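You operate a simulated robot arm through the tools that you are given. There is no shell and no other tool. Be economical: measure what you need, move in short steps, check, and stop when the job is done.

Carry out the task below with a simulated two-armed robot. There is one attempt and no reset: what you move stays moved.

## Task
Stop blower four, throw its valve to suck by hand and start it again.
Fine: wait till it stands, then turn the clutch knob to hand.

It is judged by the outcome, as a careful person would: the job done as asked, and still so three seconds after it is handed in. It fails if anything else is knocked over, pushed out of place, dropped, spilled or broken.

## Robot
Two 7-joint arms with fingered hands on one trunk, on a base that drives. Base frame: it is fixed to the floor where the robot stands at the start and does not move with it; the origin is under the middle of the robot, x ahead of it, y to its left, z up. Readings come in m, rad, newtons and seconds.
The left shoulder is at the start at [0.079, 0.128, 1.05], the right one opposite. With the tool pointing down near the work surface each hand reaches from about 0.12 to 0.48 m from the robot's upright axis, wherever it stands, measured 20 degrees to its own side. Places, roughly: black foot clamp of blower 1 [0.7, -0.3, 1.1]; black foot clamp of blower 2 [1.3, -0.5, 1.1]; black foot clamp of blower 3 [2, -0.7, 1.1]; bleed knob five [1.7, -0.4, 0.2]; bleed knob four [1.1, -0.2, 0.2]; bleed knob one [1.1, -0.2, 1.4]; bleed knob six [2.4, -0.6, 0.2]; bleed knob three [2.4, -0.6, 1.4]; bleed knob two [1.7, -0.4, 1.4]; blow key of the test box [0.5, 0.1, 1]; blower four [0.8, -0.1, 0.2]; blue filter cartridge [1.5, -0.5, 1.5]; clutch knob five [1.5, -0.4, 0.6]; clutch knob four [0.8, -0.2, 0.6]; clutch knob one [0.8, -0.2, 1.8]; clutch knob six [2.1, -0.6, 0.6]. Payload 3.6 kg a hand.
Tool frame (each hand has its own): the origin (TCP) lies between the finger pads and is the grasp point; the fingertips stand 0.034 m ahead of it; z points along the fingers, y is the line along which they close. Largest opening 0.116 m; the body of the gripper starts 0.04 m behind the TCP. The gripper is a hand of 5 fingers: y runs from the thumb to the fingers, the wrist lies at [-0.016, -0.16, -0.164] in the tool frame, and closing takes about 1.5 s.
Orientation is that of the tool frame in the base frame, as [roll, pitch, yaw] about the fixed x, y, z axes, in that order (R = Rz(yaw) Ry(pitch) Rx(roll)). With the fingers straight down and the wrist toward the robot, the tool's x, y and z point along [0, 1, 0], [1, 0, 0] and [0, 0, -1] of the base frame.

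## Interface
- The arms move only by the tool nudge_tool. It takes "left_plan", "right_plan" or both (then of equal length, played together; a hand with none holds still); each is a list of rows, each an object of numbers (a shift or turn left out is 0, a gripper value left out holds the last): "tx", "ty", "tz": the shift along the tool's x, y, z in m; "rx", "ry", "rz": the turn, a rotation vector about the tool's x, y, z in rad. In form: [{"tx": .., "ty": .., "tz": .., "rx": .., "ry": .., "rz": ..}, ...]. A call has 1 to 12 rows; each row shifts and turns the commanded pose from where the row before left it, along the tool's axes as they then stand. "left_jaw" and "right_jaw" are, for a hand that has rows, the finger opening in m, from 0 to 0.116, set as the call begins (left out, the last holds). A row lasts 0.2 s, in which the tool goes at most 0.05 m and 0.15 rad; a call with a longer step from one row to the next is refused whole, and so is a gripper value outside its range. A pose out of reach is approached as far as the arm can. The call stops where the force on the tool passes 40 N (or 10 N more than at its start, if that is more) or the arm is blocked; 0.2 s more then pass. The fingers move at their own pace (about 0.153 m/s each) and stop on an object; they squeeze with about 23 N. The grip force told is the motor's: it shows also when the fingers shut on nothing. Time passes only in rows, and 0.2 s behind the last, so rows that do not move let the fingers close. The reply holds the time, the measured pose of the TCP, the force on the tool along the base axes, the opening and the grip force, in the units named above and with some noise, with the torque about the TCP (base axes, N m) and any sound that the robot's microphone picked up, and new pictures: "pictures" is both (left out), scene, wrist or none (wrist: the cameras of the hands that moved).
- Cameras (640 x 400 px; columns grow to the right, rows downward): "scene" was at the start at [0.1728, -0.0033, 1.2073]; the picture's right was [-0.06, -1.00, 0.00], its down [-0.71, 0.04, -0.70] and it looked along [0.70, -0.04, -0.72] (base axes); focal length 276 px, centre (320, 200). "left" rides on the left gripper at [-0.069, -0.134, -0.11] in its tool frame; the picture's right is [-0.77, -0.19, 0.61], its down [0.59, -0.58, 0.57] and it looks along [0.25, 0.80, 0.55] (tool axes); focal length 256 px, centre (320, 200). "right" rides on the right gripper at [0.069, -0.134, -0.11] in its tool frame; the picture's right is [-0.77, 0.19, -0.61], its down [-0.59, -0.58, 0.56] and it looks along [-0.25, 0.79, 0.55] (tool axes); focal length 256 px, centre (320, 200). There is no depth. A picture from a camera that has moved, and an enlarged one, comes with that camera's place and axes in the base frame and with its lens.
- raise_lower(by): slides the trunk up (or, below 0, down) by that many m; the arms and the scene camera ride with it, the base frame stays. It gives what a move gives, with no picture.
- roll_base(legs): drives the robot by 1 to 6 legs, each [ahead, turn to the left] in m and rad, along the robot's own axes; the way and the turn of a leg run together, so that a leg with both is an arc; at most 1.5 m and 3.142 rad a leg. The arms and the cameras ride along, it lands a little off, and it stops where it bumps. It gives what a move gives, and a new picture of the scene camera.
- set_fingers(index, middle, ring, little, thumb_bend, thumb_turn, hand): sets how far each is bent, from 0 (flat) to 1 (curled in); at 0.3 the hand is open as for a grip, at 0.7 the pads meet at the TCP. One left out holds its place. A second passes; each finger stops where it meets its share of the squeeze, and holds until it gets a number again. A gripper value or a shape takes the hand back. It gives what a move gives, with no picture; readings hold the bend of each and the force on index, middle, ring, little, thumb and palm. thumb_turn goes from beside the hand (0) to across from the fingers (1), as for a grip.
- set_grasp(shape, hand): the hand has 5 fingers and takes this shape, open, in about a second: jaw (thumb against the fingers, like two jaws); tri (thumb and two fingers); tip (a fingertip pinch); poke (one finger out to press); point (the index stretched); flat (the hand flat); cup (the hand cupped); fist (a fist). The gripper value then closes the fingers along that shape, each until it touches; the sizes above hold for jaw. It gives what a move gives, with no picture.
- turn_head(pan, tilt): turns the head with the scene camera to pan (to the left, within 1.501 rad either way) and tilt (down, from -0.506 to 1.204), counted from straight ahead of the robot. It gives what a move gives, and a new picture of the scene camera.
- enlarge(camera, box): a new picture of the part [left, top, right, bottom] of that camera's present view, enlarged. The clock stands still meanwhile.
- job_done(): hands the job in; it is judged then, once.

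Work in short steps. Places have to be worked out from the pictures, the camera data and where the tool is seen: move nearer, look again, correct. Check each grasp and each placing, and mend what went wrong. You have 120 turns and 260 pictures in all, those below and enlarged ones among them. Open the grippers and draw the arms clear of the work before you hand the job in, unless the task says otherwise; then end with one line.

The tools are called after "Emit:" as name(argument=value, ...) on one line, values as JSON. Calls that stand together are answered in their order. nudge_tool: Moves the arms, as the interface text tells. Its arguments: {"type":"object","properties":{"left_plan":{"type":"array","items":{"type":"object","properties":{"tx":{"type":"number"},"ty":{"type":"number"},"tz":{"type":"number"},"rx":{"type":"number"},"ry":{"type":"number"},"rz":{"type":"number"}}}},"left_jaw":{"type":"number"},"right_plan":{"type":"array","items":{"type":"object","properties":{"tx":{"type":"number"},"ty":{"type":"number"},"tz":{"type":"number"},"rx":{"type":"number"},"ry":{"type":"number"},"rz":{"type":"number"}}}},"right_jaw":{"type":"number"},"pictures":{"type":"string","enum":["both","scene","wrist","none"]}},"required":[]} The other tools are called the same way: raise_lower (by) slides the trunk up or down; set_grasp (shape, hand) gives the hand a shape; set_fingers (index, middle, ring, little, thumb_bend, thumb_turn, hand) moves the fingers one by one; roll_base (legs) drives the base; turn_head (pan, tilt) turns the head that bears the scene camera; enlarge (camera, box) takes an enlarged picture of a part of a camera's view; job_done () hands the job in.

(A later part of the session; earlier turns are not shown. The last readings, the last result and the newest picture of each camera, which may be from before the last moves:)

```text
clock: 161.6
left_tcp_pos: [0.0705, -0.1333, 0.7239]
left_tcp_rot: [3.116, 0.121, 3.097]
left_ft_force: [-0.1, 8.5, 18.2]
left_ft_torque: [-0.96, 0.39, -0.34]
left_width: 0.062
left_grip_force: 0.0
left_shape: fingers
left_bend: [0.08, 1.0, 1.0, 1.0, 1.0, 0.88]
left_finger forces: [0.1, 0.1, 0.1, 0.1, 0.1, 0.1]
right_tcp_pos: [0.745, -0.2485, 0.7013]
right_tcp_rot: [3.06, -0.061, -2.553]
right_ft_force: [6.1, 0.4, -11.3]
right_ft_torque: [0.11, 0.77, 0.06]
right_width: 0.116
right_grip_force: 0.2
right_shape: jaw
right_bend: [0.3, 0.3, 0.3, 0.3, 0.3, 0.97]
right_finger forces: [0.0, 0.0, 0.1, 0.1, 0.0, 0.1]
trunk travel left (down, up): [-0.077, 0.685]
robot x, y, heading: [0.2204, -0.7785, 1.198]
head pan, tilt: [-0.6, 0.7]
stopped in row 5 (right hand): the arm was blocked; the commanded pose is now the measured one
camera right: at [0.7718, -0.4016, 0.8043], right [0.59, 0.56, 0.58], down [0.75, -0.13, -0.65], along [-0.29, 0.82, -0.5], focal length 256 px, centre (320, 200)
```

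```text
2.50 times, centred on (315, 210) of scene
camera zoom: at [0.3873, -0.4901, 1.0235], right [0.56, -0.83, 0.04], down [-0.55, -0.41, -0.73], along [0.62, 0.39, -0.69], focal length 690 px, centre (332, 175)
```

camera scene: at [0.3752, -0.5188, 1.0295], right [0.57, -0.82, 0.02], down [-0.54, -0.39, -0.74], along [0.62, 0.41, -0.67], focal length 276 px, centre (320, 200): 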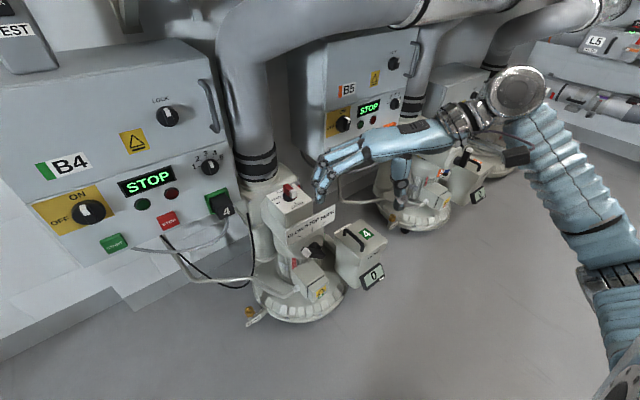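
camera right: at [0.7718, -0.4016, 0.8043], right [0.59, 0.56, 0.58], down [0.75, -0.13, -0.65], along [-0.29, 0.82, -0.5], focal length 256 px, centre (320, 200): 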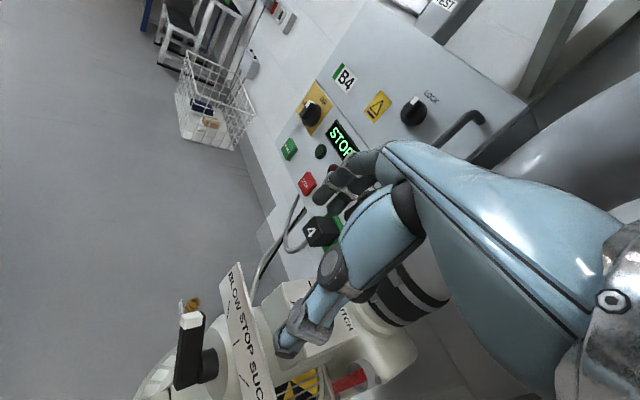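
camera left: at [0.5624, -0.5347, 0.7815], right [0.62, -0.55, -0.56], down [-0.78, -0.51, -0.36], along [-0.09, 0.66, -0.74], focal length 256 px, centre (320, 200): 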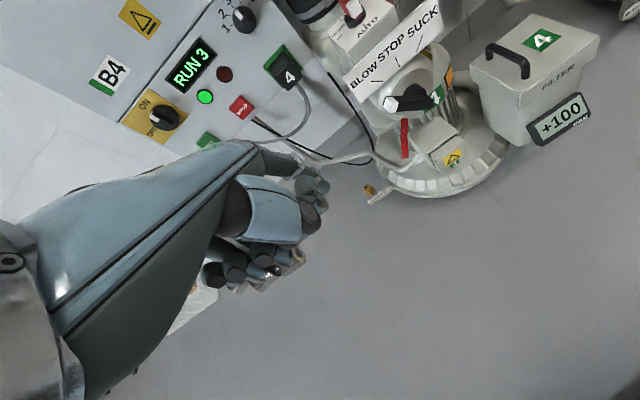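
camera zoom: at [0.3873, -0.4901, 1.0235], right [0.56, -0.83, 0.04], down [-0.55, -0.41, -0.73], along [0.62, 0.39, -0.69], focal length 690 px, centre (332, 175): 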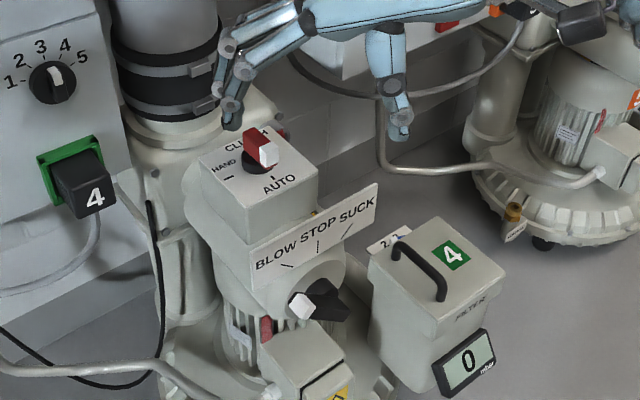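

The left arm gets pinched by the lean that the right arm's long reach demands. Driving 0.1 m closer puts the right hand just over the knob and lets the body straighten; the base has room.

Emit:
roll_base(legs=[[0.05, 0], [0.05, 0]])

Emit:
set_fingers(hand="left", index=0.1)

Emit:
set_fingers(hand="left", index=0.1)

Emit:
enlarge(camera="scene", box=[160, 100, 480, 300])

```text
clock: 162.3
left_tcp_pos: [-0.0506, -0.1969, 0.8855]
left_tcp_rot: [2.73, 0.062, -3.016]
left_ft_force: [44.7, 28.4, -22.6]
left_ft_torque: [0.45, 2.27, 1.16]
left_width: 0.062
left_grip_force: 0.0
left_shape: fingers
left_bend: [0.08, 1.0, 1.0, 1.0, 1.0, 0.88]
left_finger forces: [0.0, 0.1, 0.0, 0.1, 0.0, 0.0]
right_tcp_pos: [0.7076, -0.3412, 0.7746]
right_tcp_rot: [2.977, 0.037, -2.55]
right_ft_force: [-4.4, 3.5, -0.1]
right_ft_torque: [-0.29, -0.31, 0.05]
right_width: 0.1161
right_grip_force: 0.0
right_shape: jaw
right_bend: [0.3, 0.3, 0.3, 0.3, 0.3, 0.97]
right_finger forces: [0.1, 0.0, 0.0, 0.0, 0.0, 0.0]
trunk travel left (down, up): [-0.077, 0.685]
robot x, y, heading: [0.2267, -0.7727, 1.217]
head pan, tilt: [-0.6, 0.7]
stopped in leg 1: the force on the tool passed its limit at 81 N (the readings are from after the stop); the commanded pose is now the measured one
camera scene: at [0.3646, -0.5433, 1.0346], right [0.58, -0.81, 0.0], down [-0.53, -0.38, -0.76], along [0.62, 0.44, -0.65], focal length 276 px, centre (320, 200)
```

scene: 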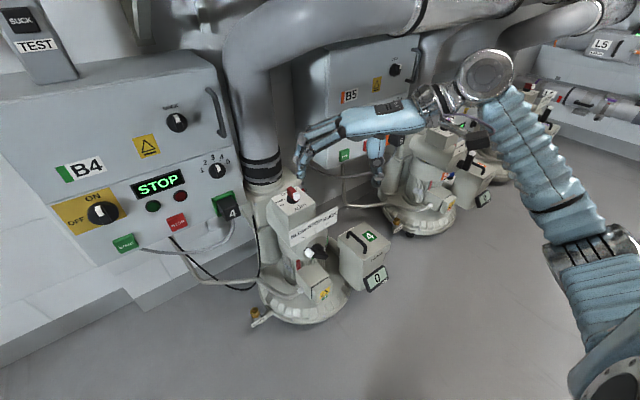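

```text
clock: 163.3
left_tcp_pos: [-0.0408, -0.1821, 0.8918]
left_tcp_rot: [2.7, 0.13, -2.988]
left_ft_force: [0.9, 1.2, -1.1]
left_ft_torque: [-0.04, 0.03, 0.03]
left_width: 0.0598
left_grip_force: 0.0
left_shape: fingers
left_bend: [0.1, 1.0, 1.0, 1.0, 1.0, 0.88]
left_finger forces: [0.0, 0.0, 0.0, 0.1, 0.1, 0.0]
right_tcp_pos: [0.7114, -0.3207, 0.7658]
right_tcp_rot: [2.986, 0.018, -2.554]
right_ft_force: [0.5, 0.4, -2.0]
right_ft_torque: [-0.07, 0.05, 0.07]
right_width: 0.1157
right_grip_force: 0.1
right_shape: jaw
right_bend: [0.3, 0.3, 0.3, 0.3, 0.3, 0.97]
right_finger forces: [0.1, 0.0, 0.0, 0.1, 0.0, 0.1]
trunk travel left (down, up): [-0.077, 0.685]
robot x, y, heading: [0.2231, -0.7747, 1.225]
head pan, tilt: [-0.6, 0.7]
```

```text
clock: 164.3
left_tcp_pos: [-0.0381, -0.1792, 0.8898]
left_tcp_rot: [2.701, 0.126, -2.988]
left_ft_force: [0.4, -0.1, 0.3]
left_ft_torque: [0.02, 0.02, 0.02]
left_width: 0.0598
left_grip_force: 0.1
left_shape: fingers
left_bend: [0.1, 1.0, 1.0, 1.0, 1.0, 0.88]
left_finger forces: [0.0, 0.0, 0.0, 0.0, 0.1, 0.0]
right_tcp_pos: [0.7121, -0.3176, 0.7641]
right_tcp_rot: [2.988, 0.016, -2.553]
right_ft_force: [-0.1, 1.4, 0.8]
right_ft_torque: [0.03, 0.01, 0.01]
right_width: 0.1159
right_grip_force: 0.2
right_shape: jaw
right_bend: [0.3, 0.3, 0.3, 0.3, 0.3, 0.97]
right_finger forces: [0.1, 0.1, 0.0, 0.0, 0.0, 0.0]
trunk travel left (down, up): [-0.077, 0.685]
robot x, y, heading: [0.2241, -0.7731, 1.222]
head pan, tilt: [-0.6, 0.7]
```

```text
2.00 times, centred on (320, 200) of scene
camera zoom: at [0.3586, -0.5476, 1.0344], right [0.58, -0.81, 0.0], down [-0.52, -0.37, -0.76], along [0.62, 0.44, -0.64], focal length 552 px, centre (320, 200)
```

zoom: 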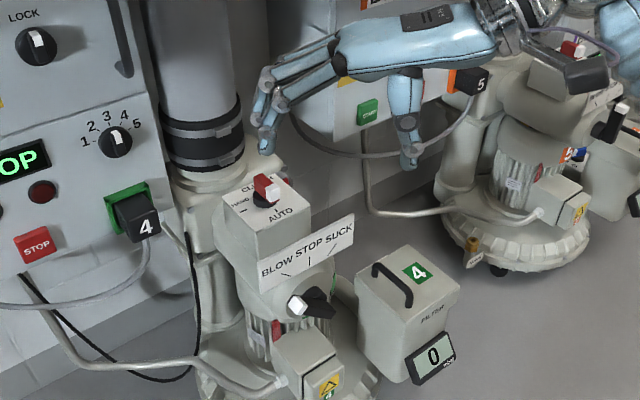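

The left arm has popped free to the left, and all is calm. I drive the 0.1 m forward again.

Emit:
roll_base(legs=[[0.05, 0], [0.05, 0]])

Emit:
set_fingers(hand="left", index=0.08)

```text
clock: 165.1
left_tcp_pos: [-0.0627, -0.1708, 0.9207]
left_tcp_rot: [2.649, 0.132, -2.973]
left_ft_force: [0.3, 0.1, -0.2]
left_ft_torque: [0.04, 0.02, 0.03]
left_width: 0.0599
left_grip_force: 0.1
left_shape: fingers
left_bend: [0.1, 1.0, 1.0, 1.0, 1.0, 0.88]
left_finger forces: [0.0, 0.0, 0.1, 0.0, 0.0, 0.0]
right_tcp_pos: [0.7078, -0.3221, 0.7714]
right_tcp_rot: [3.002, 0.036, -2.544]
right_ft_force: [-1.3, 1.3, -1.8]
right_ft_torque: [0.05, 0.0, 0.01]
right_width: 0.1161
right_grip_force: 0.0
right_shape: jaw
right_bend: [0.3, 0.3, 0.3, 0.3, 0.3, 0.97]
right_finger forces: [0.0, 0.0, 0.2, 0.0, 0.0, 0.0]
trunk travel left (down, up): [-0.077, 0.685]
robot x, y, heading: [0.2344, -0.7493, 1.223]
head pan, tilt: [-0.6, 0.7]
stopped in leg 1: the force on the tool passed its limit at 65 N (the readings are from after the stop); the commanded pose is now the measured one
camera scene: at [0.3866, -0.4751, 1.0268], right [0.58, -0.81, 0.03], down [-0.54, -0.41, -0.73], along [0.61, 0.41, -0.68], focal length 276 px, centre (320, 200)
```

scene: 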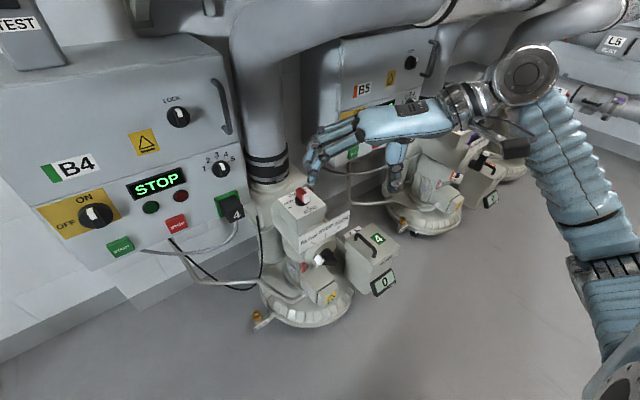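

```text
clock: 165.5
left_tcp_pos: [-0.1001, -0.2462, 0.9428]
left_tcp_rot: [2.576, 0.193, -2.956]
left_ft_force: [-3.3, -2.3, 1.0]
left_ft_torque: [-0.01, -0.12, -0.14]
left_width: 0.062
left_grip_force: 0.1
left_shape: fingers
left_bend: [0.08, 1.0, 1.0, 1.0, 1.0, 0.88]
left_finger forces: [0.0, 0.0, 0.0, 0.0, 0.0, 0.1]
right_tcp_pos: [0.688, -0.387, 0.8107]
right_tcp_rot: [2.944, 0.115, -2.559]
right_ft_force: [0.3, -1.1, 1.6]
right_ft_torque: [0.06, -0.01, 0.01]
right_width: 0.116
right_grip_force: 0.1
right_shape: jaw
right_bend: [0.3, 0.3, 0.3, 0.3, 0.3, 0.97]
right_finger forces: [0.1, 0.0, 0.0, 0.1, 0.2, 0.0]
trunk travel left (down, up): [-0.077, 0.685]
robot x, y, heading: [0.2309, -0.7519, 1.22]
head pan, tilt: [-0.6, 0.7]
stopped (left hand): the arm was blocked; the commanded pose is now the measured one
```

The left arm still rubs on the body at this crouch. I raise the trunk 7 cm and let it settle.

Emit:
raise_lower(by=0.07)

Emit:
set_fingers(hand="left", index=0.1)

Emit:
turn_head(pan=0.7, tilt=0.8)

```text
clock: 166.5
left_tcp_pos: [-0.0958, -0.248, 1.0285]
left_tcp_rot: [2.516, 0.221, -2.984]
left_ft_force: [0.1, -0.4, 0.2]
left_ft_torque: [0.02, -0.02, 0.02]
left_width: 0.0617
left_grip_force: 0.1
left_shape: fingers
left_bend: [0.08, 1.0, 1.0, 1.0, 1.0, 0.88]
left_finger forces: [0.0, 0.0, 0.0, 0.1, 0.0, 0.1]
right_tcp_pos: [0.6977, -0.3588, 0.8654]
right_tcp_rot: [2.963, 0.086, -2.558]
right_ft_force: [-0.4, 0.2, -0.2]
right_ft_torque: [-0.02, 0.0, 0.0]
right_width: 0.1161
right_grip_force: 0.1
right_shape: jaw
right_bend: [0.3, 0.3, 0.3, 0.3, 0.3, 0.97]
right_finger forces: [0.0, 0.0, 0.0, 0.1, 0.0, 0.0]
trunk travel left (down, up): [-0.147, 0.615]
robot x, y, heading: [0.2311, -0.7513, 1.217]
head pan, tilt: [-0.6, 0.7]
```

```text
clock: 167.5
left_tcp_pos: [-0.096, -0.2487, 1.0283]
left_tcp_rot: [2.515, 0.223, -2.987]
left_ft_force: [-0.6, 0.8, 0.1]
left_ft_torque: [0.0, 0.02, 0.01]
left_width: 0.0597
left_grip_force: 0.0
left_shape: fingers
left_bend: [0.1, 1.0, 1.0, 1.0, 1.0, 0.88]
left_finger forces: [0.0, 0.1, 0.0, 0.0, 0.0, 0.0]
right_tcp_pos: [0.6979, -0.361, 0.8659]
right_tcp_rot: [2.96, 0.087, -2.559]
right_ft_force: [-0.9, 0.3, 0.7]
right_ft_torque: [-0.02, 0.0, -0.01]
right_width: 0.1162
right_grip_force: 0.2
right_shape: jaw
right_bend: [0.3, 0.3, 0.3, 0.3, 0.3, 0.97]
right_finger forces: [0.0, 0.0, 0.1, 0.0, 0.1, 0.1]
trunk travel left (down, up): [-0.147, 0.615]
robot x, y, heading: [0.2347, -0.7493, 1.218]
head pan, tilt: [-0.6, 0.7]
```

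```text
clock: 169.0
left_tcp_pos: [-0.0964, -0.2484, 1.0275]
left_tcp_rot: [2.512, 0.222, -2.987]
left_ft_force: [0.0, 0.0, 0.3]
left_ft_torque: [0.02, -0.01, 0.01]
left_width: 0.0598
left_grip_force: 0.1
left_shape: fingers
left_bend: [0.1, 1.0, 1.0, 1.0, 1.0, 0.88]
left_finger forces: [0.0, 0.0, 0.0, 0.0, 0.0, 0.0]
right_tcp_pos: [0.6974, -0.3607, 0.8661]
right_tcp_rot: [2.961, 0.089, -2.559]
right_ft_force: [-0.5, 0.3, -0.7]
right_ft_torque: [0.0, 0.01, 0.02]
right_width: 0.1162
right_grip_force: 0.1
right_shape: jaw
right_bend: [0.3, 0.3, 0.3, 0.3, 0.3, 0.97]
right_finger forces: [0.1, 0.0, 0.0, 0.1, 0.0, 0.0]
trunk travel left (down, up): [-0.147, 0.615]
robot x, y, heading: [0.2324, -0.7517, 1.219]
head pan, tilt: [0.7, 0.799]
camera scene: at [0.2564, -0.5381, 1.102], right [0.94, 0.34, 0.0], down [0.24, -0.67, -0.7], along [-0.24, 0.66, -0.72], focal length 276 px, centre (320, 200)
```

scene: 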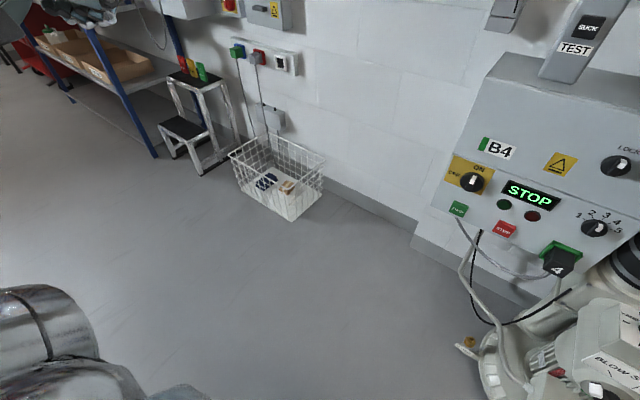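

Excellent: the left arm now hangs clear on the left and everything is steady. I lower the right hand slowly and then drive a little closer.

Emit:
nudge_tool(right_plan=[{"tz": 0.01, "rx": 0.015}, {"tz": 0.015, "rx": 0.016}, {"tz": 0.015, "rx": 0.016}, {"tz": 0.015, "rx": 0.016}, {"tz": 0.015, "rx": 0.016}, {"tz": 0.015, "rx": 0.016}, {"tz": 0.015, "rx": 0.016}, {"tz": 0.015, "rx": 0.016}, {"tz": 0.015, "rx": 0.016}, {"tz": 0.015, "rx": 0.016}, {"tz": 0.015, "rx": 0.016}, {"tz": 0.005}], pictures="none")

Emit:
roll_base(legs=[[0.04, 0], [0.04, 0]])

Emit:
turn_head(pan=-0.6, tilt=0.7)

```text
clock: 171.6
left_tcp_pos: [-0.096, -0.2481, 1.0282]
left_tcp_rot: [2.514, 0.221, -2.984]
left_ft_force: [0.6, -0.4, 0.0]
left_ft_torque: [-0.03, -0.01, 0.01]
left_width: 0.0599
left_grip_force: 0.1
left_shape: fingers
left_bend: [0.1, 1.0, 1.0, 1.0, 1.0, 0.88]
left_finger forces: [0.1, 0.0, 0.1, 0.1, 0.0, 0.0]
right_tcp_pos: [0.7, -0.3387, 0.7031]
right_tcp_rot: [3.14, 0.087, -2.557]
right_ft_force: [-0.4, 0.3, 0.3]
right_ft_torque: [-0.03, 0.02, 0.01]
right_width: 0.1159
right_grip_force: 0.0
right_shape: jaw
right_bend: [0.3, 0.3, 0.3, 0.3, 0.3, 0.97]
right_finger forces: [0.0, 0.0, 0.0, 0.0, 0.0, 0.0]
trunk travel left (down, up): [-0.147, 0.615]
robot x, y, heading: [0.2337, -0.75, 1.216]
head pan, tilt: [0.7, 0.799]
```

```text
clock: 173.0
left_tcp_pos: [-0.077, -0.1868, 1.0337]
left_tcp_rot: [2.497, 0.234, -2.98]
left_ft_force: [0.6, -0.1, -0.3]
left_ft_torque: [0.06, -0.02, 0.04]
left_width: 0.0601
left_grip_force: 0.1
left_shape: fingers
left_bend: [0.1, 1.0, 1.0, 1.0, 1.0, 0.88]
left_finger forces: [0.2, 0.0, 0.0, 0.0, 0.1, 0.1]
right_tcp_pos: [0.7239, -0.2731, 0.7103]
right_tcp_rot: [3.13, 0.1, -2.556]
right_ft_force: [0.4, 0.4, -0.8]
right_ft_torque: [0.03, 0.02, 0.03]
right_width: 0.1157
right_grip_force: 0.1
right_shape: jaw
right_bend: [0.3, 0.3, 0.3, 0.3, 0.3, 0.97]
right_finger forces: [0.1, 0.1, 0.1, 0.0, 0.0, 0.0]
trunk travel left (down, up): [-0.147, 0.615]
robot x, y, heading: [0.2605, -0.6749, 1.216]
head pan, tilt: [0.7, 0.799]
camera scene: at [0.2841, -0.4632, 1.1019], right [0.94, 0.34, 0.0], down [0.24, -0.67, -0.7], along [-0.24, 0.66, -0.72], focal length 276 px, centre (320, 200)
```

scene: 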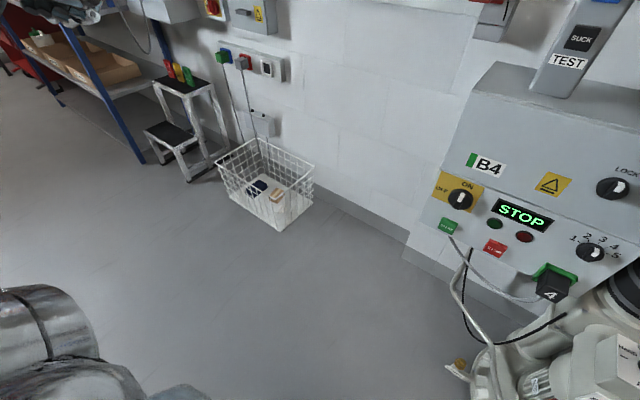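

```text
clock: 174.4
left_tcp_pos: [-0.0771, -0.1871, 1.0328]
left_tcp_rot: [2.498, 0.237, -2.981]
left_ft_force: [-0.3, -0.3, -1.1]
left_ft_torque: [0.0, -0.02, 0.02]
left_width: 0.0597
left_grip_force: 0.0
left_shape: fingers
left_bend: [0.1, 1.0, 1.0, 1.0, 1.0, 0.88]
left_finger forces: [0.0, 0.0, 0.0, 0.0, 0.0, 0.1]
right_tcp_pos: [0.7241, -0.2729, 0.7102]
right_tcp_rot: [3.13, 0.098, -2.559]
right_ft_force: [-0.3, 1.1, -0.1]
right_ft_torque: [0.0, 0.02, 0.01]
right_width: 0.1158
right_grip_force: 0.1
right_shape: jaw
right_bend: [0.3, 0.3, 0.3, 0.3, 0.3, 0.97]
right_finger forces: [0.1, 0.1, 0.1, 0.0, 0.0, 0.0]
trunk travel left (down, up): [-0.147, 0.615]
robot x, y, heading: [0.2623, -0.6768, 1.217]
head pan, tilt: [-0.6, 0.7]
camera scene: at [0.3807, -0.4894, 1.1102], right [0.58, -0.81, 0.0], down [-0.53, -0.37, -0.76], along [0.62, 0.44, -0.64], focal length 276 px, centre (320, 200)
```

scene: 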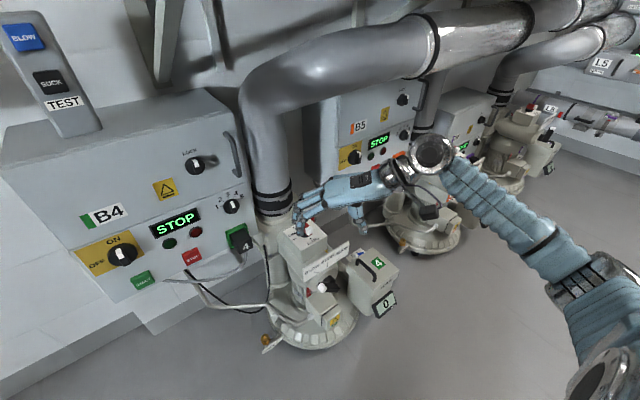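

All steady. I move over the knob in small steps, with a bit more left yaw.

Emit:
nudge_tool(right_plan=[{"tx": -0.007, "ty": 0.004, "ry": 0.01, "rz": -0.015}, {"tx": -0.012, "ty": 0.007, "tz": 0.004, "ry": 0.01, "rz": -0.015}, {"tx": -0.012, "ty": 0.007, "tz": 0.005, "ry": 0.01, "rz": -0.015}, {"tx": -0.012, "ty": 0.006, "tz": 0.005, "ry": 0.01, "rz": -0.015}, {"tx": -0.012, "ty": 0.006, "tz": 0.005, "ry": 0.01, "rz": -0.015}, {"tx": -0.012, "ty": 0.006, "tz": 0.005, "ry": 0.01, "rz": -0.015}, {"tx": -0.012, "ty": 0.006, "tz": 0.005, "ry": 0.01}, {"tx": -0.012, "ty": 0.006, "tz": 0.005, "ry": 0.01}, {"tx": -0.012, "ty": 0.006, "tz": 0.005, "ry": 0.01}, {"tx": -0.01, "ty": 0.006, "tz": 0.005}, {"tx": -0.004, "ty": 0.004}], pictures="wrist")

Emit:
enlarge(camera="scene", box=[230, 160, 400, 300])

```text
clock: 176.8
left_tcp_pos: [-0.0755, -0.186, 1.0333]
left_tcp_rot: [2.5, 0.235, -2.98]
left_ft_force: [-0.1, 0.1, 0.2]
left_ft_torque: [0.01, 0.04, -0.01]
left_width: 0.0598
left_grip_force: 0.1
left_shape: fingers
left_bend: [0.1, 1.0, 1.0, 1.0, 1.0, 0.88]
left_finger forces: [0.0, 0.0, 0.0, 0.0, 0.1, 0.0]
right_tcp_pos: [0.7821, -0.1492, 0.6719]
right_tcp_rot: [3.136, 0.01, -2.465]
right_ft_force: [-1.2, 0.4, -0.3]
right_ft_torque: [-0.02, -0.01, 0.02]
right_width: 0.116
right_grip_force: 0.1
right_shape: jaw
right_bend: [0.3, 0.3, 0.3, 0.3, 0.3, 0.97]
right_finger forces: [0.0, 0.1, 0.0, 0.0, 0.1, 0.1]
trunk travel left (down, up): [-0.147, 0.615]
robot x, y, heading: [0.2596, -0.6767, 1.219]
head pan, tilt: [-0.6, 0.7]
camera right: at [0.8102, -0.2987, 0.7811], right [0.48, 0.62, 0.62], down [0.82, -0.08, -0.56], along [-0.3, 0.78, -0.55], focal length 256 px, centre (320, 200)
```

right: 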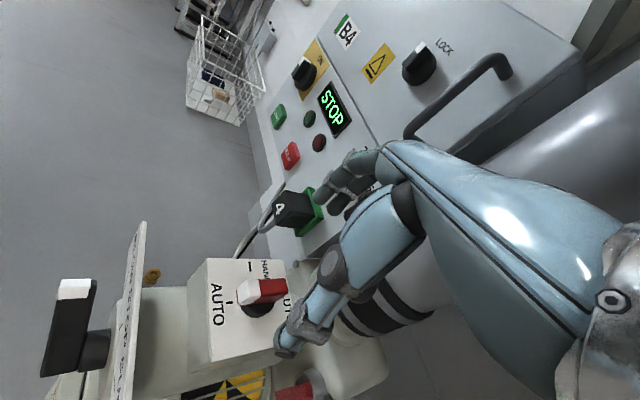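

```text
2.86 times, centred on (315, 230) of scene
camera zoom: at [0.3807, -0.4893, 1.1102], right [0.58, -0.82, 0.0], down [-0.53, -0.37, -0.76], along [0.62, 0.44, -0.64], focal length 789 px, centre (334, 114)
```

zoom: 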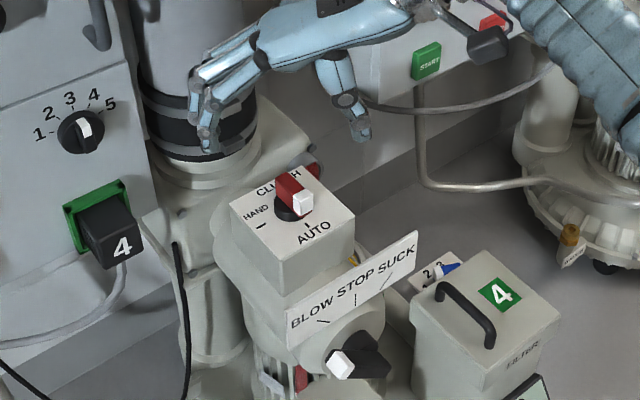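

The jaws straddle the bar; I correct by 9 mm and lower slowly to bring the tips beside it.

Emit:
nudge_tool(right_plan=[{"tx": 0.003, "ty": -0.004, "tz": 0.006}, {"tx": 0.003, "ty": -0.003, "tz": 0.012}, {"tz": 0.012}, {"tz": 0.012}, {"tz": 0.012}, {"tz": 0.012}, {"tz": 0.012}, {"tz": 0.006}], pictures="wrist")

Emit:
enlarge(camera="scene", box=[230, 160, 400, 300])

```text
clock: 178.6
left_tcp_pos: [-0.0771, -0.1864, 1.0337]
left_tcp_rot: [2.5, 0.237, -2.981]
left_ft_force: [-0.9, -0.3, -0.8]
left_ft_torque: [-0.04, 0.01, -0.01]
left_width: 0.0598
left_grip_force: 0.1
left_shape: fingers
left_bend: [0.1, 1.0, 1.0, 1.0, 1.0, 0.88]
left_finger forces: [0.0, 0.0, 0.0, 0.1, 0.0, 0.0]
right_tcp_pos: [0.7811, -0.1597, 0.5868]
right_tcp_rot: [3.138, 0.008, -2.467]
right_ft_force: [-0.8, 0.3, 0.8]
right_ft_torque: [0.02, 0.0, -0.03]
right_width: 0.1158
right_grip_force: 0.1
right_shape: jaw
right_bend: [0.3, 0.3, 0.3, 0.3, 0.3, 0.97]
right_finger forces: [0.1, 0.0, 0.0, 0.0, 0.0, 0.0]
trunk travel left (down, up): [-0.147, 0.615]
robot x, y, heading: [0.2641, -0.6734, 1.223]
head pan, tilt: [-0.6, 0.7]
camera right: at [0.8099, -0.3075, 0.6965], right [0.48, 0.62, 0.62], down [0.82, -0.08, -0.56], along [-0.3, 0.78, -0.55], focal length 256 px, centre (320, 200)
```

right: 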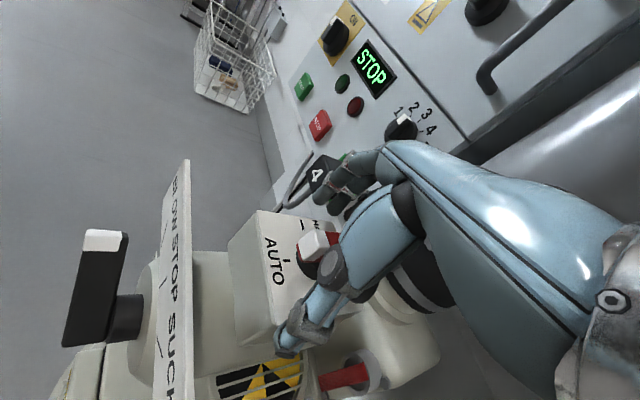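

```text
2.86 times, centred on (315, 230) of scene
camera zoom: at [0.3808, -0.4893, 1.1102], right [0.58, -0.82, 0.0], down [-0.53, -0.37, -0.76], along [0.62, 0.44, -0.64], focal length 789 px, centre (334, 114)
```

zoom: 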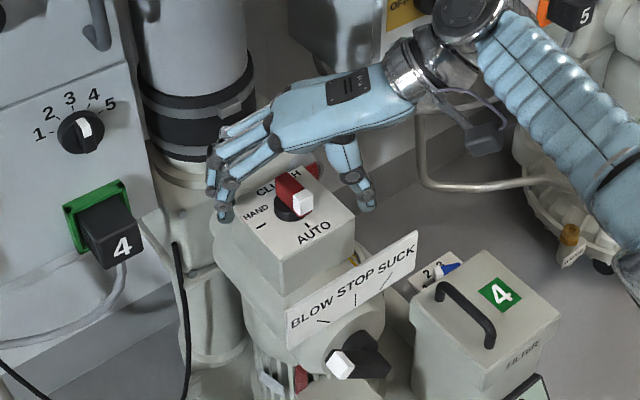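

Thumb and fingers are on either side of the bar at its height. I close.

Emit:
nudge_tool(right_plan=[{"tx": 0}, {"tx": 0}, {"tx": 0}, {"tx": 0}, {"tx": 0}, {"tx": 0}, {"tx": 0}], right_jaw=0, pictures="wrist")

Emit:
enlarge(camera="scene", box=[230, 160, 400, 300])

```text
clock: 180.2
left_tcp_pos: [-0.0775, -0.1871, 1.0327]
left_tcp_rot: [2.5, 0.235, -2.978]
left_ft_force: [-0.3, 0.6, 0.3]
left_ft_torque: [-0.03, -0.05, 0.02]
left_width: 0.0598
left_grip_force: 0.1
left_shape: fingers
left_bend: [0.1, 1.0, 1.0, 1.0, 1.0, 0.88]
left_finger forces: [0.0, 0.0, 0.0, 0.0, 0.0, 0.0]
right_tcp_pos: [0.7813, -0.1579, 0.5877]
right_tcp_rot: [3.135, 0.01, -2.465]
right_ft_force: [0.2, 6.2, -0.5]
right_ft_torque: [0.87, 0.39, 0.08]
right_width: 0.0226
right_grip_force: 23.1
right_shape: jaw
right_bend: [0.69, 0.55, 0.7, 0.7, 0.7, 1.0]
right_finger forces: [14.1, 11.6, 6.6, 0.0, 21.4, 0.1]
trunk travel left (down, up): [-0.147, 0.615]
robot x, y, heading: [0.2573, -0.6748, 1.221]
head pan, tilt: [-0.6, 0.7]
camera right: at [0.8096, -0.3065, 0.6968], right [0.48, 0.62, 0.62], down [0.82, -0.07, -0.56], along [-0.3, 0.78, -0.55], focal length 256 px, centre (320, 200)
```

right: 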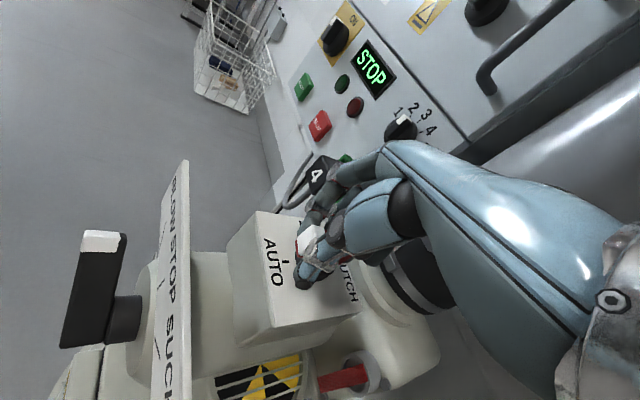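

```text
2.86 times, centred on (315, 230) of scene
camera zoom: at [0.3808, -0.4887, 1.1101], right [0.58, -0.81, 0.0], down [-0.53, -0.37, -0.76], along [0.62, 0.44, -0.64], focal length 789 px, centre (334, 114)
```

zoom: 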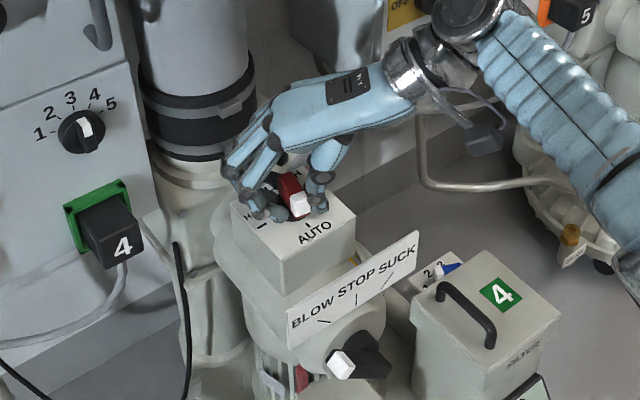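

Gripped with 23 N on the bar. I twist clockwise slowly (toward HAND).

Emit:
nudge_tool(right_plan=[{"rz": 0.05}, {"rz": 0.08}, {"rz": 0.08}, {"rz": 0.08}, {"rz": 0.08}, {"rz": 0.08}, {"rz": 0.08}, {"rz": 0.08}, {"rz": 0.08}, {"rz": 0.08}, {"rz": 0.08}, {"rz": 0.05}], pictures="wrist")

Emit:
enlarge(camera="scene", box=[230, 160, 400, 300])

```text
clock: 181.0
left_tcp_pos: [-0.1213, -0.1635, 0.9906]
left_tcp_rot: [2.659, -0.157, -2.871]
left_ft_force: [-1.3, -0.8, -1.5]
left_ft_torque: [0.09, -0.07, -0.14]
left_width: 0.0598
left_grip_force: 0.0
left_shape: fingers
left_bend: [0.1, 1.0, 1.0, 1.0, 1.0, 0.88]
left_finger forces: [0.0, 0.1, 0.0, 0.1, 0.1, 0.1]
right_tcp_pos: [0.7754, -0.1476, 0.5881]
right_tcp_rot: [-3.13, 0.019, -2.618]
right_ft_force: [5.7, -16.5, 13.5]
right_ft_torque: [-0.22, 0.0, -0.18]
right_width: 0.0215
right_grip_force: 23.0
right_shape: jaw
right_bend: [0.68, 0.61, 0.7, 0.7, 0.7, 0.97]
right_finger forces: [13.9, 2.6, 0.1, 0.0, 39.5, 0.1]
trunk travel left (down, up): [-0.147, 0.615]
robot x, y, heading: [0.2622, -0.6746, 1.225]
head pan, tilt: [-0.6, 0.7]
stopped in row 3 (left hand): the force on the tool passed its limit at 67 N (the readings are from after the stop); the commanded pose is now the measured one
camera right: at [0.7794, -0.2975, 0.6996], right [0.56, 0.55, 0.62], down [0.81, -0.21, -0.55], along [-0.17, 0.81, -0.56], focal length 256 px, centre (320, 200)
```

right: 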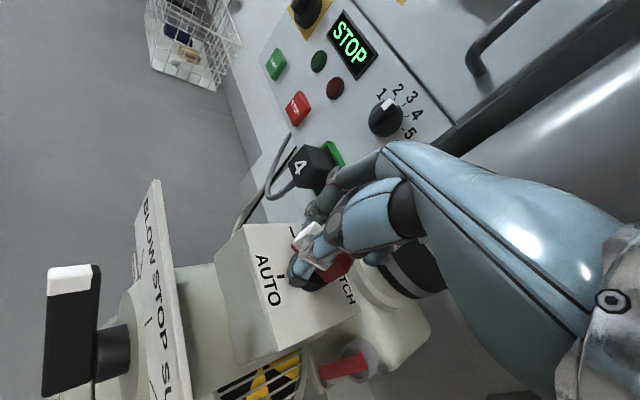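

```text
2.86 times, centred on (315, 230) of scene
camera zoom: at [0.3733, -0.4743, 1.111], right [0.59, -0.81, 0.01], down [-0.52, -0.39, -0.76], along [0.62, 0.44, -0.65], focal length 789 px, centre (334, 114)
```

zoom: 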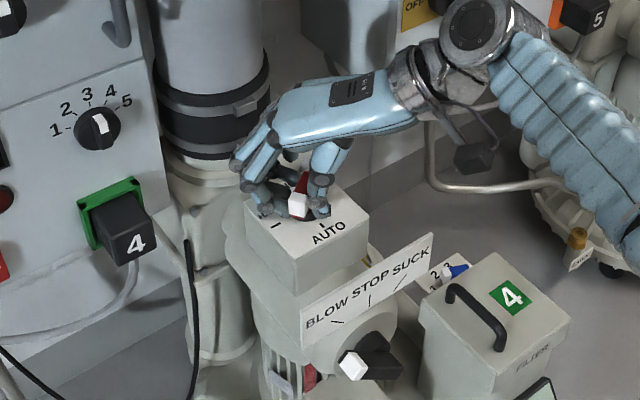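

The bar is turning with the hand. The stop came from the left arm; I continue.

Emit:
nudge_tool(right_plan=[{"rz": 0.0}, {"rz": 0.03}, {"rz": 0.05}, {"rz": 0.06}, {"rz": 0.06}, {"rz": 0.06}, {"rz": 0.06}, {"rz": 0.06}, {"rz": 0.06}, {"rz": 0.06}, {"rz": 0.06}, {"rz": 0.04}], pictures="wrist")

Emit:
enlarge(camera="scene", box=[230, 160, 400, 300])

```text
clock: 183.6
left_tcp_pos: [-0.1169, -0.1707, 0.9933]
left_tcp_rot: [2.651, -0.161, -2.872]
left_ft_force: [0.1, 0.2, 0.0]
left_ft_torque: [-0.01, 0.01, 0.03]
left_width: 0.0596
left_grip_force: 0.0
left_shape: fingers
left_bend: [0.1, 1.0, 1.0, 1.0, 1.0, 0.88]
left_finger forces: [0.0, 0.0, 0.1, 0.1, 0.1, 0.1]
right_tcp_pos: [0.7745, -0.1498, 0.5888]
right_tcp_rot: [3.128, 0.01, 3.064]
right_ft_force: [-3.7, 21.4, 11.1]
right_ft_torque: [0.99, 0.09, 0.2]
right_width: 0.0219
right_grip_force: 23.3
right_shape: jaw
right_bend: [0.66, 0.55, 0.7, 0.7, 0.7, 1.0]
right_finger forces: [21.1, 15.4, 3.1, 0.0, 13.5, 0.0]
trunk travel left (down, up): [-0.147, 0.615]
robot x, y, heading: [0.2609, -0.6761, 1.238]
head pan, tilt: [-0.6, 0.7]
camera right: at [0.6939, -0.281, 0.6963], right [0.77, 0.12, 0.62], down [0.55, -0.61, -0.57], along [0.31, 0.78, -0.54], focal length 256 px, centre (320, 200)
```

right: 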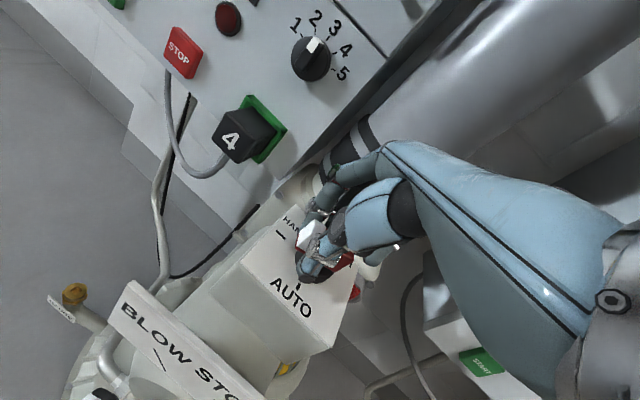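

```text
2.86 times, centred on (315, 230) of scene
camera zoom: at [0.3757, -0.4872, 1.1103], right [0.59, -0.8, 0.0], down [-0.52, -0.38, -0.77], along [0.62, 0.45, -0.64], focal length 789 px, centre (334, 114)
```

zoom: 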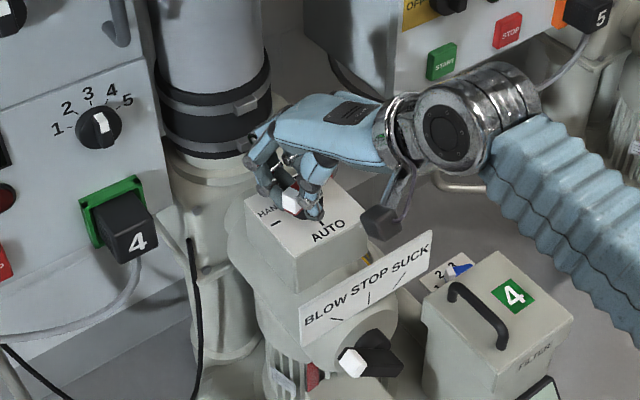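

Most of the way. I turn a bit further.

Emit:
nudge_tool(right_plan=[{"rz": 0.04}, {"rz": 0.06}, {"rz": 0.06}, {"rz": 0.06}, {"rz": 0.06}, {"rz": 0.05}, {"rz": 0.03}], pictures="wrist")

Emit:
enlarge(camera="right", box=[200, 180, 420, 330])

```text
clock: 185.2
left_tcp_pos: [-0.1164, -0.1708, 0.9941]
left_tcp_rot: [2.653, -0.161, -2.874]
left_ft_force: [0.0, -0.7, -0.4]
left_ft_torque: [0.01, 0.02, 0.02]
left_width: 0.0594
left_grip_force: 0.0
left_shape: fingers
left_bend: [0.1, 1.0, 1.0, 1.0, 1.0, 0.88]
left_finger forces: [0.0, 0.0, 0.0, 0.0, 0.1, 0.0]
right_tcp_pos: [0.775, -0.15, 0.5891]
right_tcp_rot: [3.122, 0.005, 2.708]
right_ft_force: [-4.5, 27.8, 6.0]
right_ft_torque: [1.1, 0.02, 0.36]
right_width: 0.0221
right_grip_force: 22.8
right_shape: jaw
right_bend: [0.68, 0.54, 0.69, 0.7, 0.7, 1.0]
right_finger forces: [28.2, 16.4, 2.9, 0.0, 8.8, 0.1]
trunk travel left (down, up): [-0.147, 0.615]
robot x, y, heading: [0.2569, -0.6737, 1.244]
head pan, tilt: [-0.6, 0.7]
camera right: at [0.6539, -0.2441, 0.6968], right [0.77, -0.16, 0.62], down [0.3, -0.76, -0.57], along [0.57, 0.63, -0.54], focal length 256 px, centre (320, 200)
```

right: 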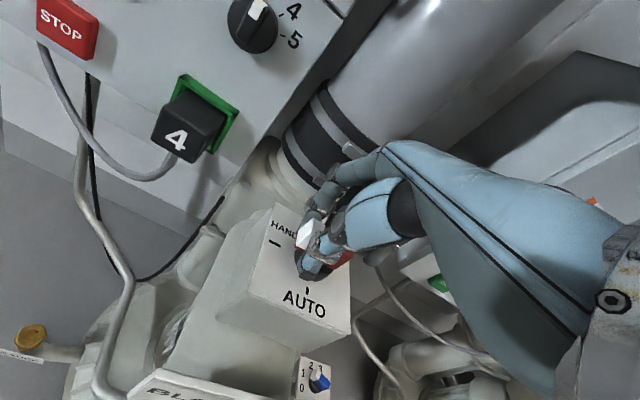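

```text
2.67 times, centred on (310, 255) of right
camera zoom: at [0.6539, -0.2441, 0.6968], right [0.77, -0.16, 0.62], down [0.3, -0.76, -0.57], along [0.57, 0.63, -0.54], focal length 683 px, centre (347, 53)
```

zoom: 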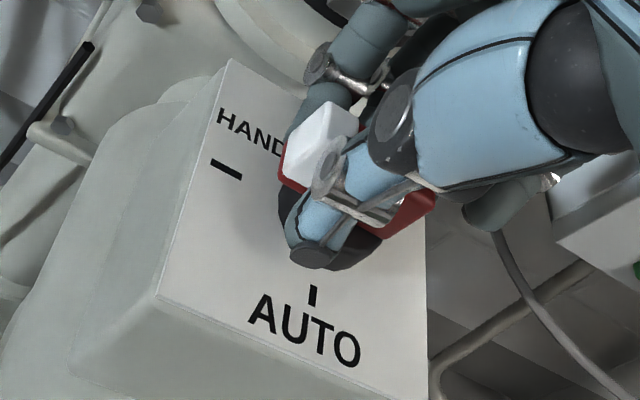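

The bar is now parallel to the HAND mark. I open the jaws and lift straight up to check.

Emit:
nudge_tool(right_plan=[{"tx": 0}, {"tx": 0}, {"tx": 0}, {"tx": 0}, {"tz": -0.01}, {"tz": -0.015}, {"tz": -0.015}, {"tz": -0.015}, {"tz": -0.015}, {"tz": -0.015}, {"tz": -0.01}], right_jaw=0.116, pictures="none")

Emit:
enlarge(camera="scene", box=[230, 160, 400, 300])

Emit:
enlarge(camera="right", box=[150, 180, 420, 380])

```text
clock: 187.6
left_tcp_pos: [-0.1146, -0.1726, 0.9939]
left_tcp_rot: [2.648, -0.162, -2.871]
left_ft_force: [-0.3, -0.1, -0.6]
left_ft_torque: [-0.02, 0.0, 0.01]
left_width: 0.0598
left_grip_force: 0.0
left_shape: fingers
left_bend: [0.1, 1.0, 1.0, 1.0, 1.0, 0.88]
left_finger forces: [0.1, 0.0, 0.0, 0.0, 0.0, 0.0]
right_tcp_pos: [0.7751, -0.1548, 0.6812]
right_tcp_rot: [3.13, 0.005, 2.704]
right_ft_force: [-0.7, -0.2, -0.4]
right_ft_torque: [0.01, 0.0, 0.04]
right_width: 0.1158
right_grip_force: 0.0
right_shape: jaw
right_bend: [0.3, 0.3, 0.3, 0.3, 0.3, 0.97]
right_finger forces: [0.0, 0.0, 0.1, 0.0, 0.0, 0.0]
trunk travel left (down, up): [-0.147, 0.615]
robot x, y, heading: [0.2609, -0.6746, 1.231]
head pan, tilt: [-0.6, 0.7]
```

```text
2.86 times, centred on (315, 230) of scene
camera zoom: at [0.3776, -0.4884, 1.1102], right [0.59, -0.81, 0.0], down [-0.52, -0.38, -0.76], along [0.62, 0.45, -0.64], focal length 789 px, centre (334, 114)
```

zoom: 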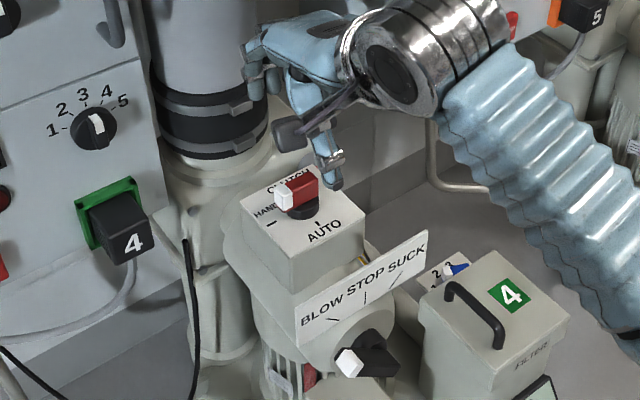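

```text
2.00 times, centred on (285, 280) of right
camera zoom: at [0.6537, -0.2467, 0.7904], right [0.77, -0.16, 0.62], down [0.29, -0.77, -0.57], along [0.57, 0.62, -0.54], focal length 512 px, centre (390, 40)
```

zoom: 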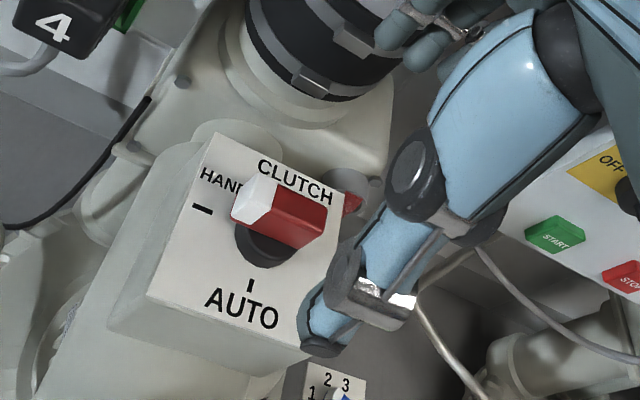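

The clutch stands at HAND. Next the valve bar: white tip near (0.707, -0.265, 0.489), pivot near (0.746, -0.276, 0.448). I retract the hand, set it to point, steepen the finger and lower it left of the bar.

Emit:
nudge_tool(right_plan=[{"ty": -0.008, "tx": 0.002}, {"ty": -0.017, "tx": 0.004}, {"ty": -0.017, "tx": 0.004}, {"ty": -0.017, "tx": 0.004}, {"ty": -0.017, "tx": 0.004}, {"ty": -0.017, "tx": 0.004}, {"ty": -0.017, "tx": 0.004}, {"ty": -0.017, "tx": 0.004}, {"ty": -0.017, "tx": 0.004}, {"ty": -0.017, "tx": 0.004}, {"ty": -0.017, "tx": 0.004}, {"ty": -0.017, "tx": 0.003}], pictures="none")

Emit:
set_grasp(hand="right", shape="point")

Emit:
nudge_tool(right_plan=[{"rx": 0.04}, {"rx": 0.05}, {"rx": 0.05}, {"rx": 0.05}, {"rx": 0.05}, {"rx": 0.05}, {"rx": 0.04}, {"rx": 0.02}], pictures="both")

```text
clock: 190.2
left_tcp_pos: [-0.1142, -0.1728, 0.9931]
left_tcp_rot: [2.647, -0.16, -2.874]
left_ft_force: [0.0, 0.1, 0.6]
left_ft_torque: [-0.01, 0.0, -0.02]
left_width: 0.0596
left_grip_force: 0.0
left_shape: fingers
left_bend: [0.1, 1.0, 1.0, 1.0, 1.0, 0.88]
left_finger forces: [0.1, 0.0, 0.0, 0.0, 0.0, 0.0]
right_tcp_pos: [0.6633, -0.2937, 0.675]
right_tcp_rot: [3.133, 0.005, 2.704]
right_ft_force: [0.0, 0.8, 0.5]
right_ft_torque: [0.01, -0.01, 0.02]
right_width: 0.116
right_grip_force: 0.0
right_shape: jaw
right_bend: [0.3, 0.3, 0.3, 0.3, 0.3, 0.97]
right_finger forces: [0.0, 0.0, 0.0, 0.0, 0.0, 0.1]
right hand out of reach, approached as far as the arm can: row 11, 12
trunk travel left (down, up): [-0.147, 0.615]
robot x, y, heading: [0.2615, -0.6787, 1.231]
head pan, tilt: [-0.6, 0.7]
```

```text
clock: 191.1
left_tcp_pos: [-0.1151, -0.1723, 0.9933]
left_tcp_rot: [2.648, -0.161, -2.873]
left_ft_force: [-0.2, -0.3, 0.2]
left_ft_torque: [-0.04, -0.02, -0.02]
left_width: 0.0597
left_grip_force: 0.2
left_shape: fingers
left_bend: [0.1, 1.0, 1.0, 1.0, 1.0, 0.88]
left_finger forces: [0.0, 0.0, 0.0, 0.0, 0.0, 0.0]
right_tcp_pos: [0.6654, -0.2937, 0.676]
right_tcp_rot: [3.131, 0.006, 2.704]
right_ft_force: [-0.4, -0.8, -0.4]
right_ft_torque: [-0.01, -0.01, 0.01]
right_width: 0.1079
right_grip_force: 0.0
right_shape: point
right_bend: [0.08, 1.0, 1.0, 1.0, 1.0, 0.88]
right_finger forces: [0.0, 0.0, 0.0, 0.0, 0.0, 0.0]
trunk travel left (down, up): [-0.147, 0.615]
robot x, y, heading: [0.26, -0.6765, 1.232]
head pan, tilt: [-0.6, 0.7]
```

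```text
clock: 192.9
left_tcp_pos: [-0.1147, -0.1731, 0.9927]
left_tcp_rot: [2.647, -0.161, -2.872]
left_ft_force: [1.1, -0.1, 0.4]
left_ft_torque: [-0.01, -0.02, 0.04]
left_width: 0.06
left_grip_force: 0.0
left_shape: fingers
left_bend: [0.1, 1.0, 1.0, 1.0, 1.0, 0.88]
left_finger forces: [0.1, 0.0, 0.0, 0.0, 0.0, 0.1]
right_tcp_pos: [0.6651, -0.2932, 0.6764]
right_tcp_rot: [-2.804, 0.007, 2.703]
right_ft_force: [0.4, 0.2, 0.2]
right_ft_torque: [-0.01, -0.04, 0.02]
right_width: 0.1079
right_grip_force: 0.1
right_shape: point
right_bend: [0.08, 1.0, 1.0, 1.0, 1.0, 0.88]
right_finger forces: [0.1, 0.0, 0.0, 0.1, 0.0, 0.0]
trunk travel left (down, up): [-0.147, 0.615]
robot x, y, heading: [0.2585, -0.676, 1.23]
head pan, tilt: [-0.6, 0.7]
camera scene: at [0.3775, -0.4884, 1.1102], right [0.59, -0.81, 0.0], down [-0.52, -0.38, -0.76], along [0.62, 0.45, -0.64], focal length 276 px, centre (320, 200)
camera right: at [0.5626, -0.3451, 0.8248], right [0.85, 0.02, 0.52], down [0.23, -0.91, -0.34], along [0.47, 0.41, -0.79], focal length 256 px, centre (320, 200)
```

scene: 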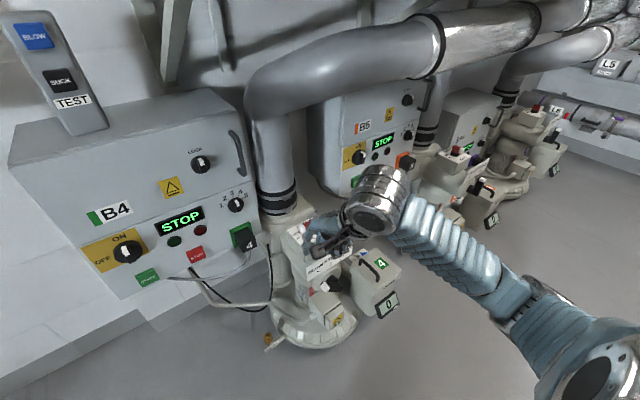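
right: 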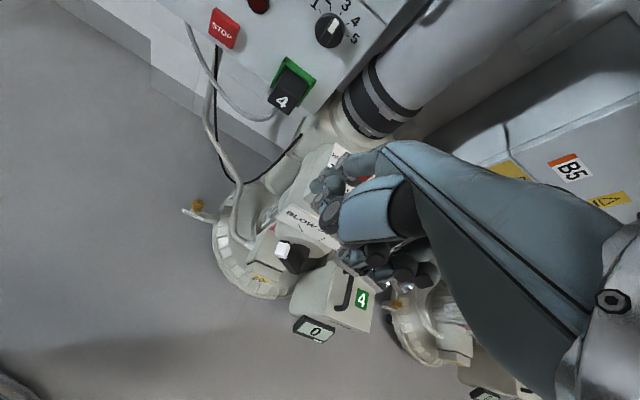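

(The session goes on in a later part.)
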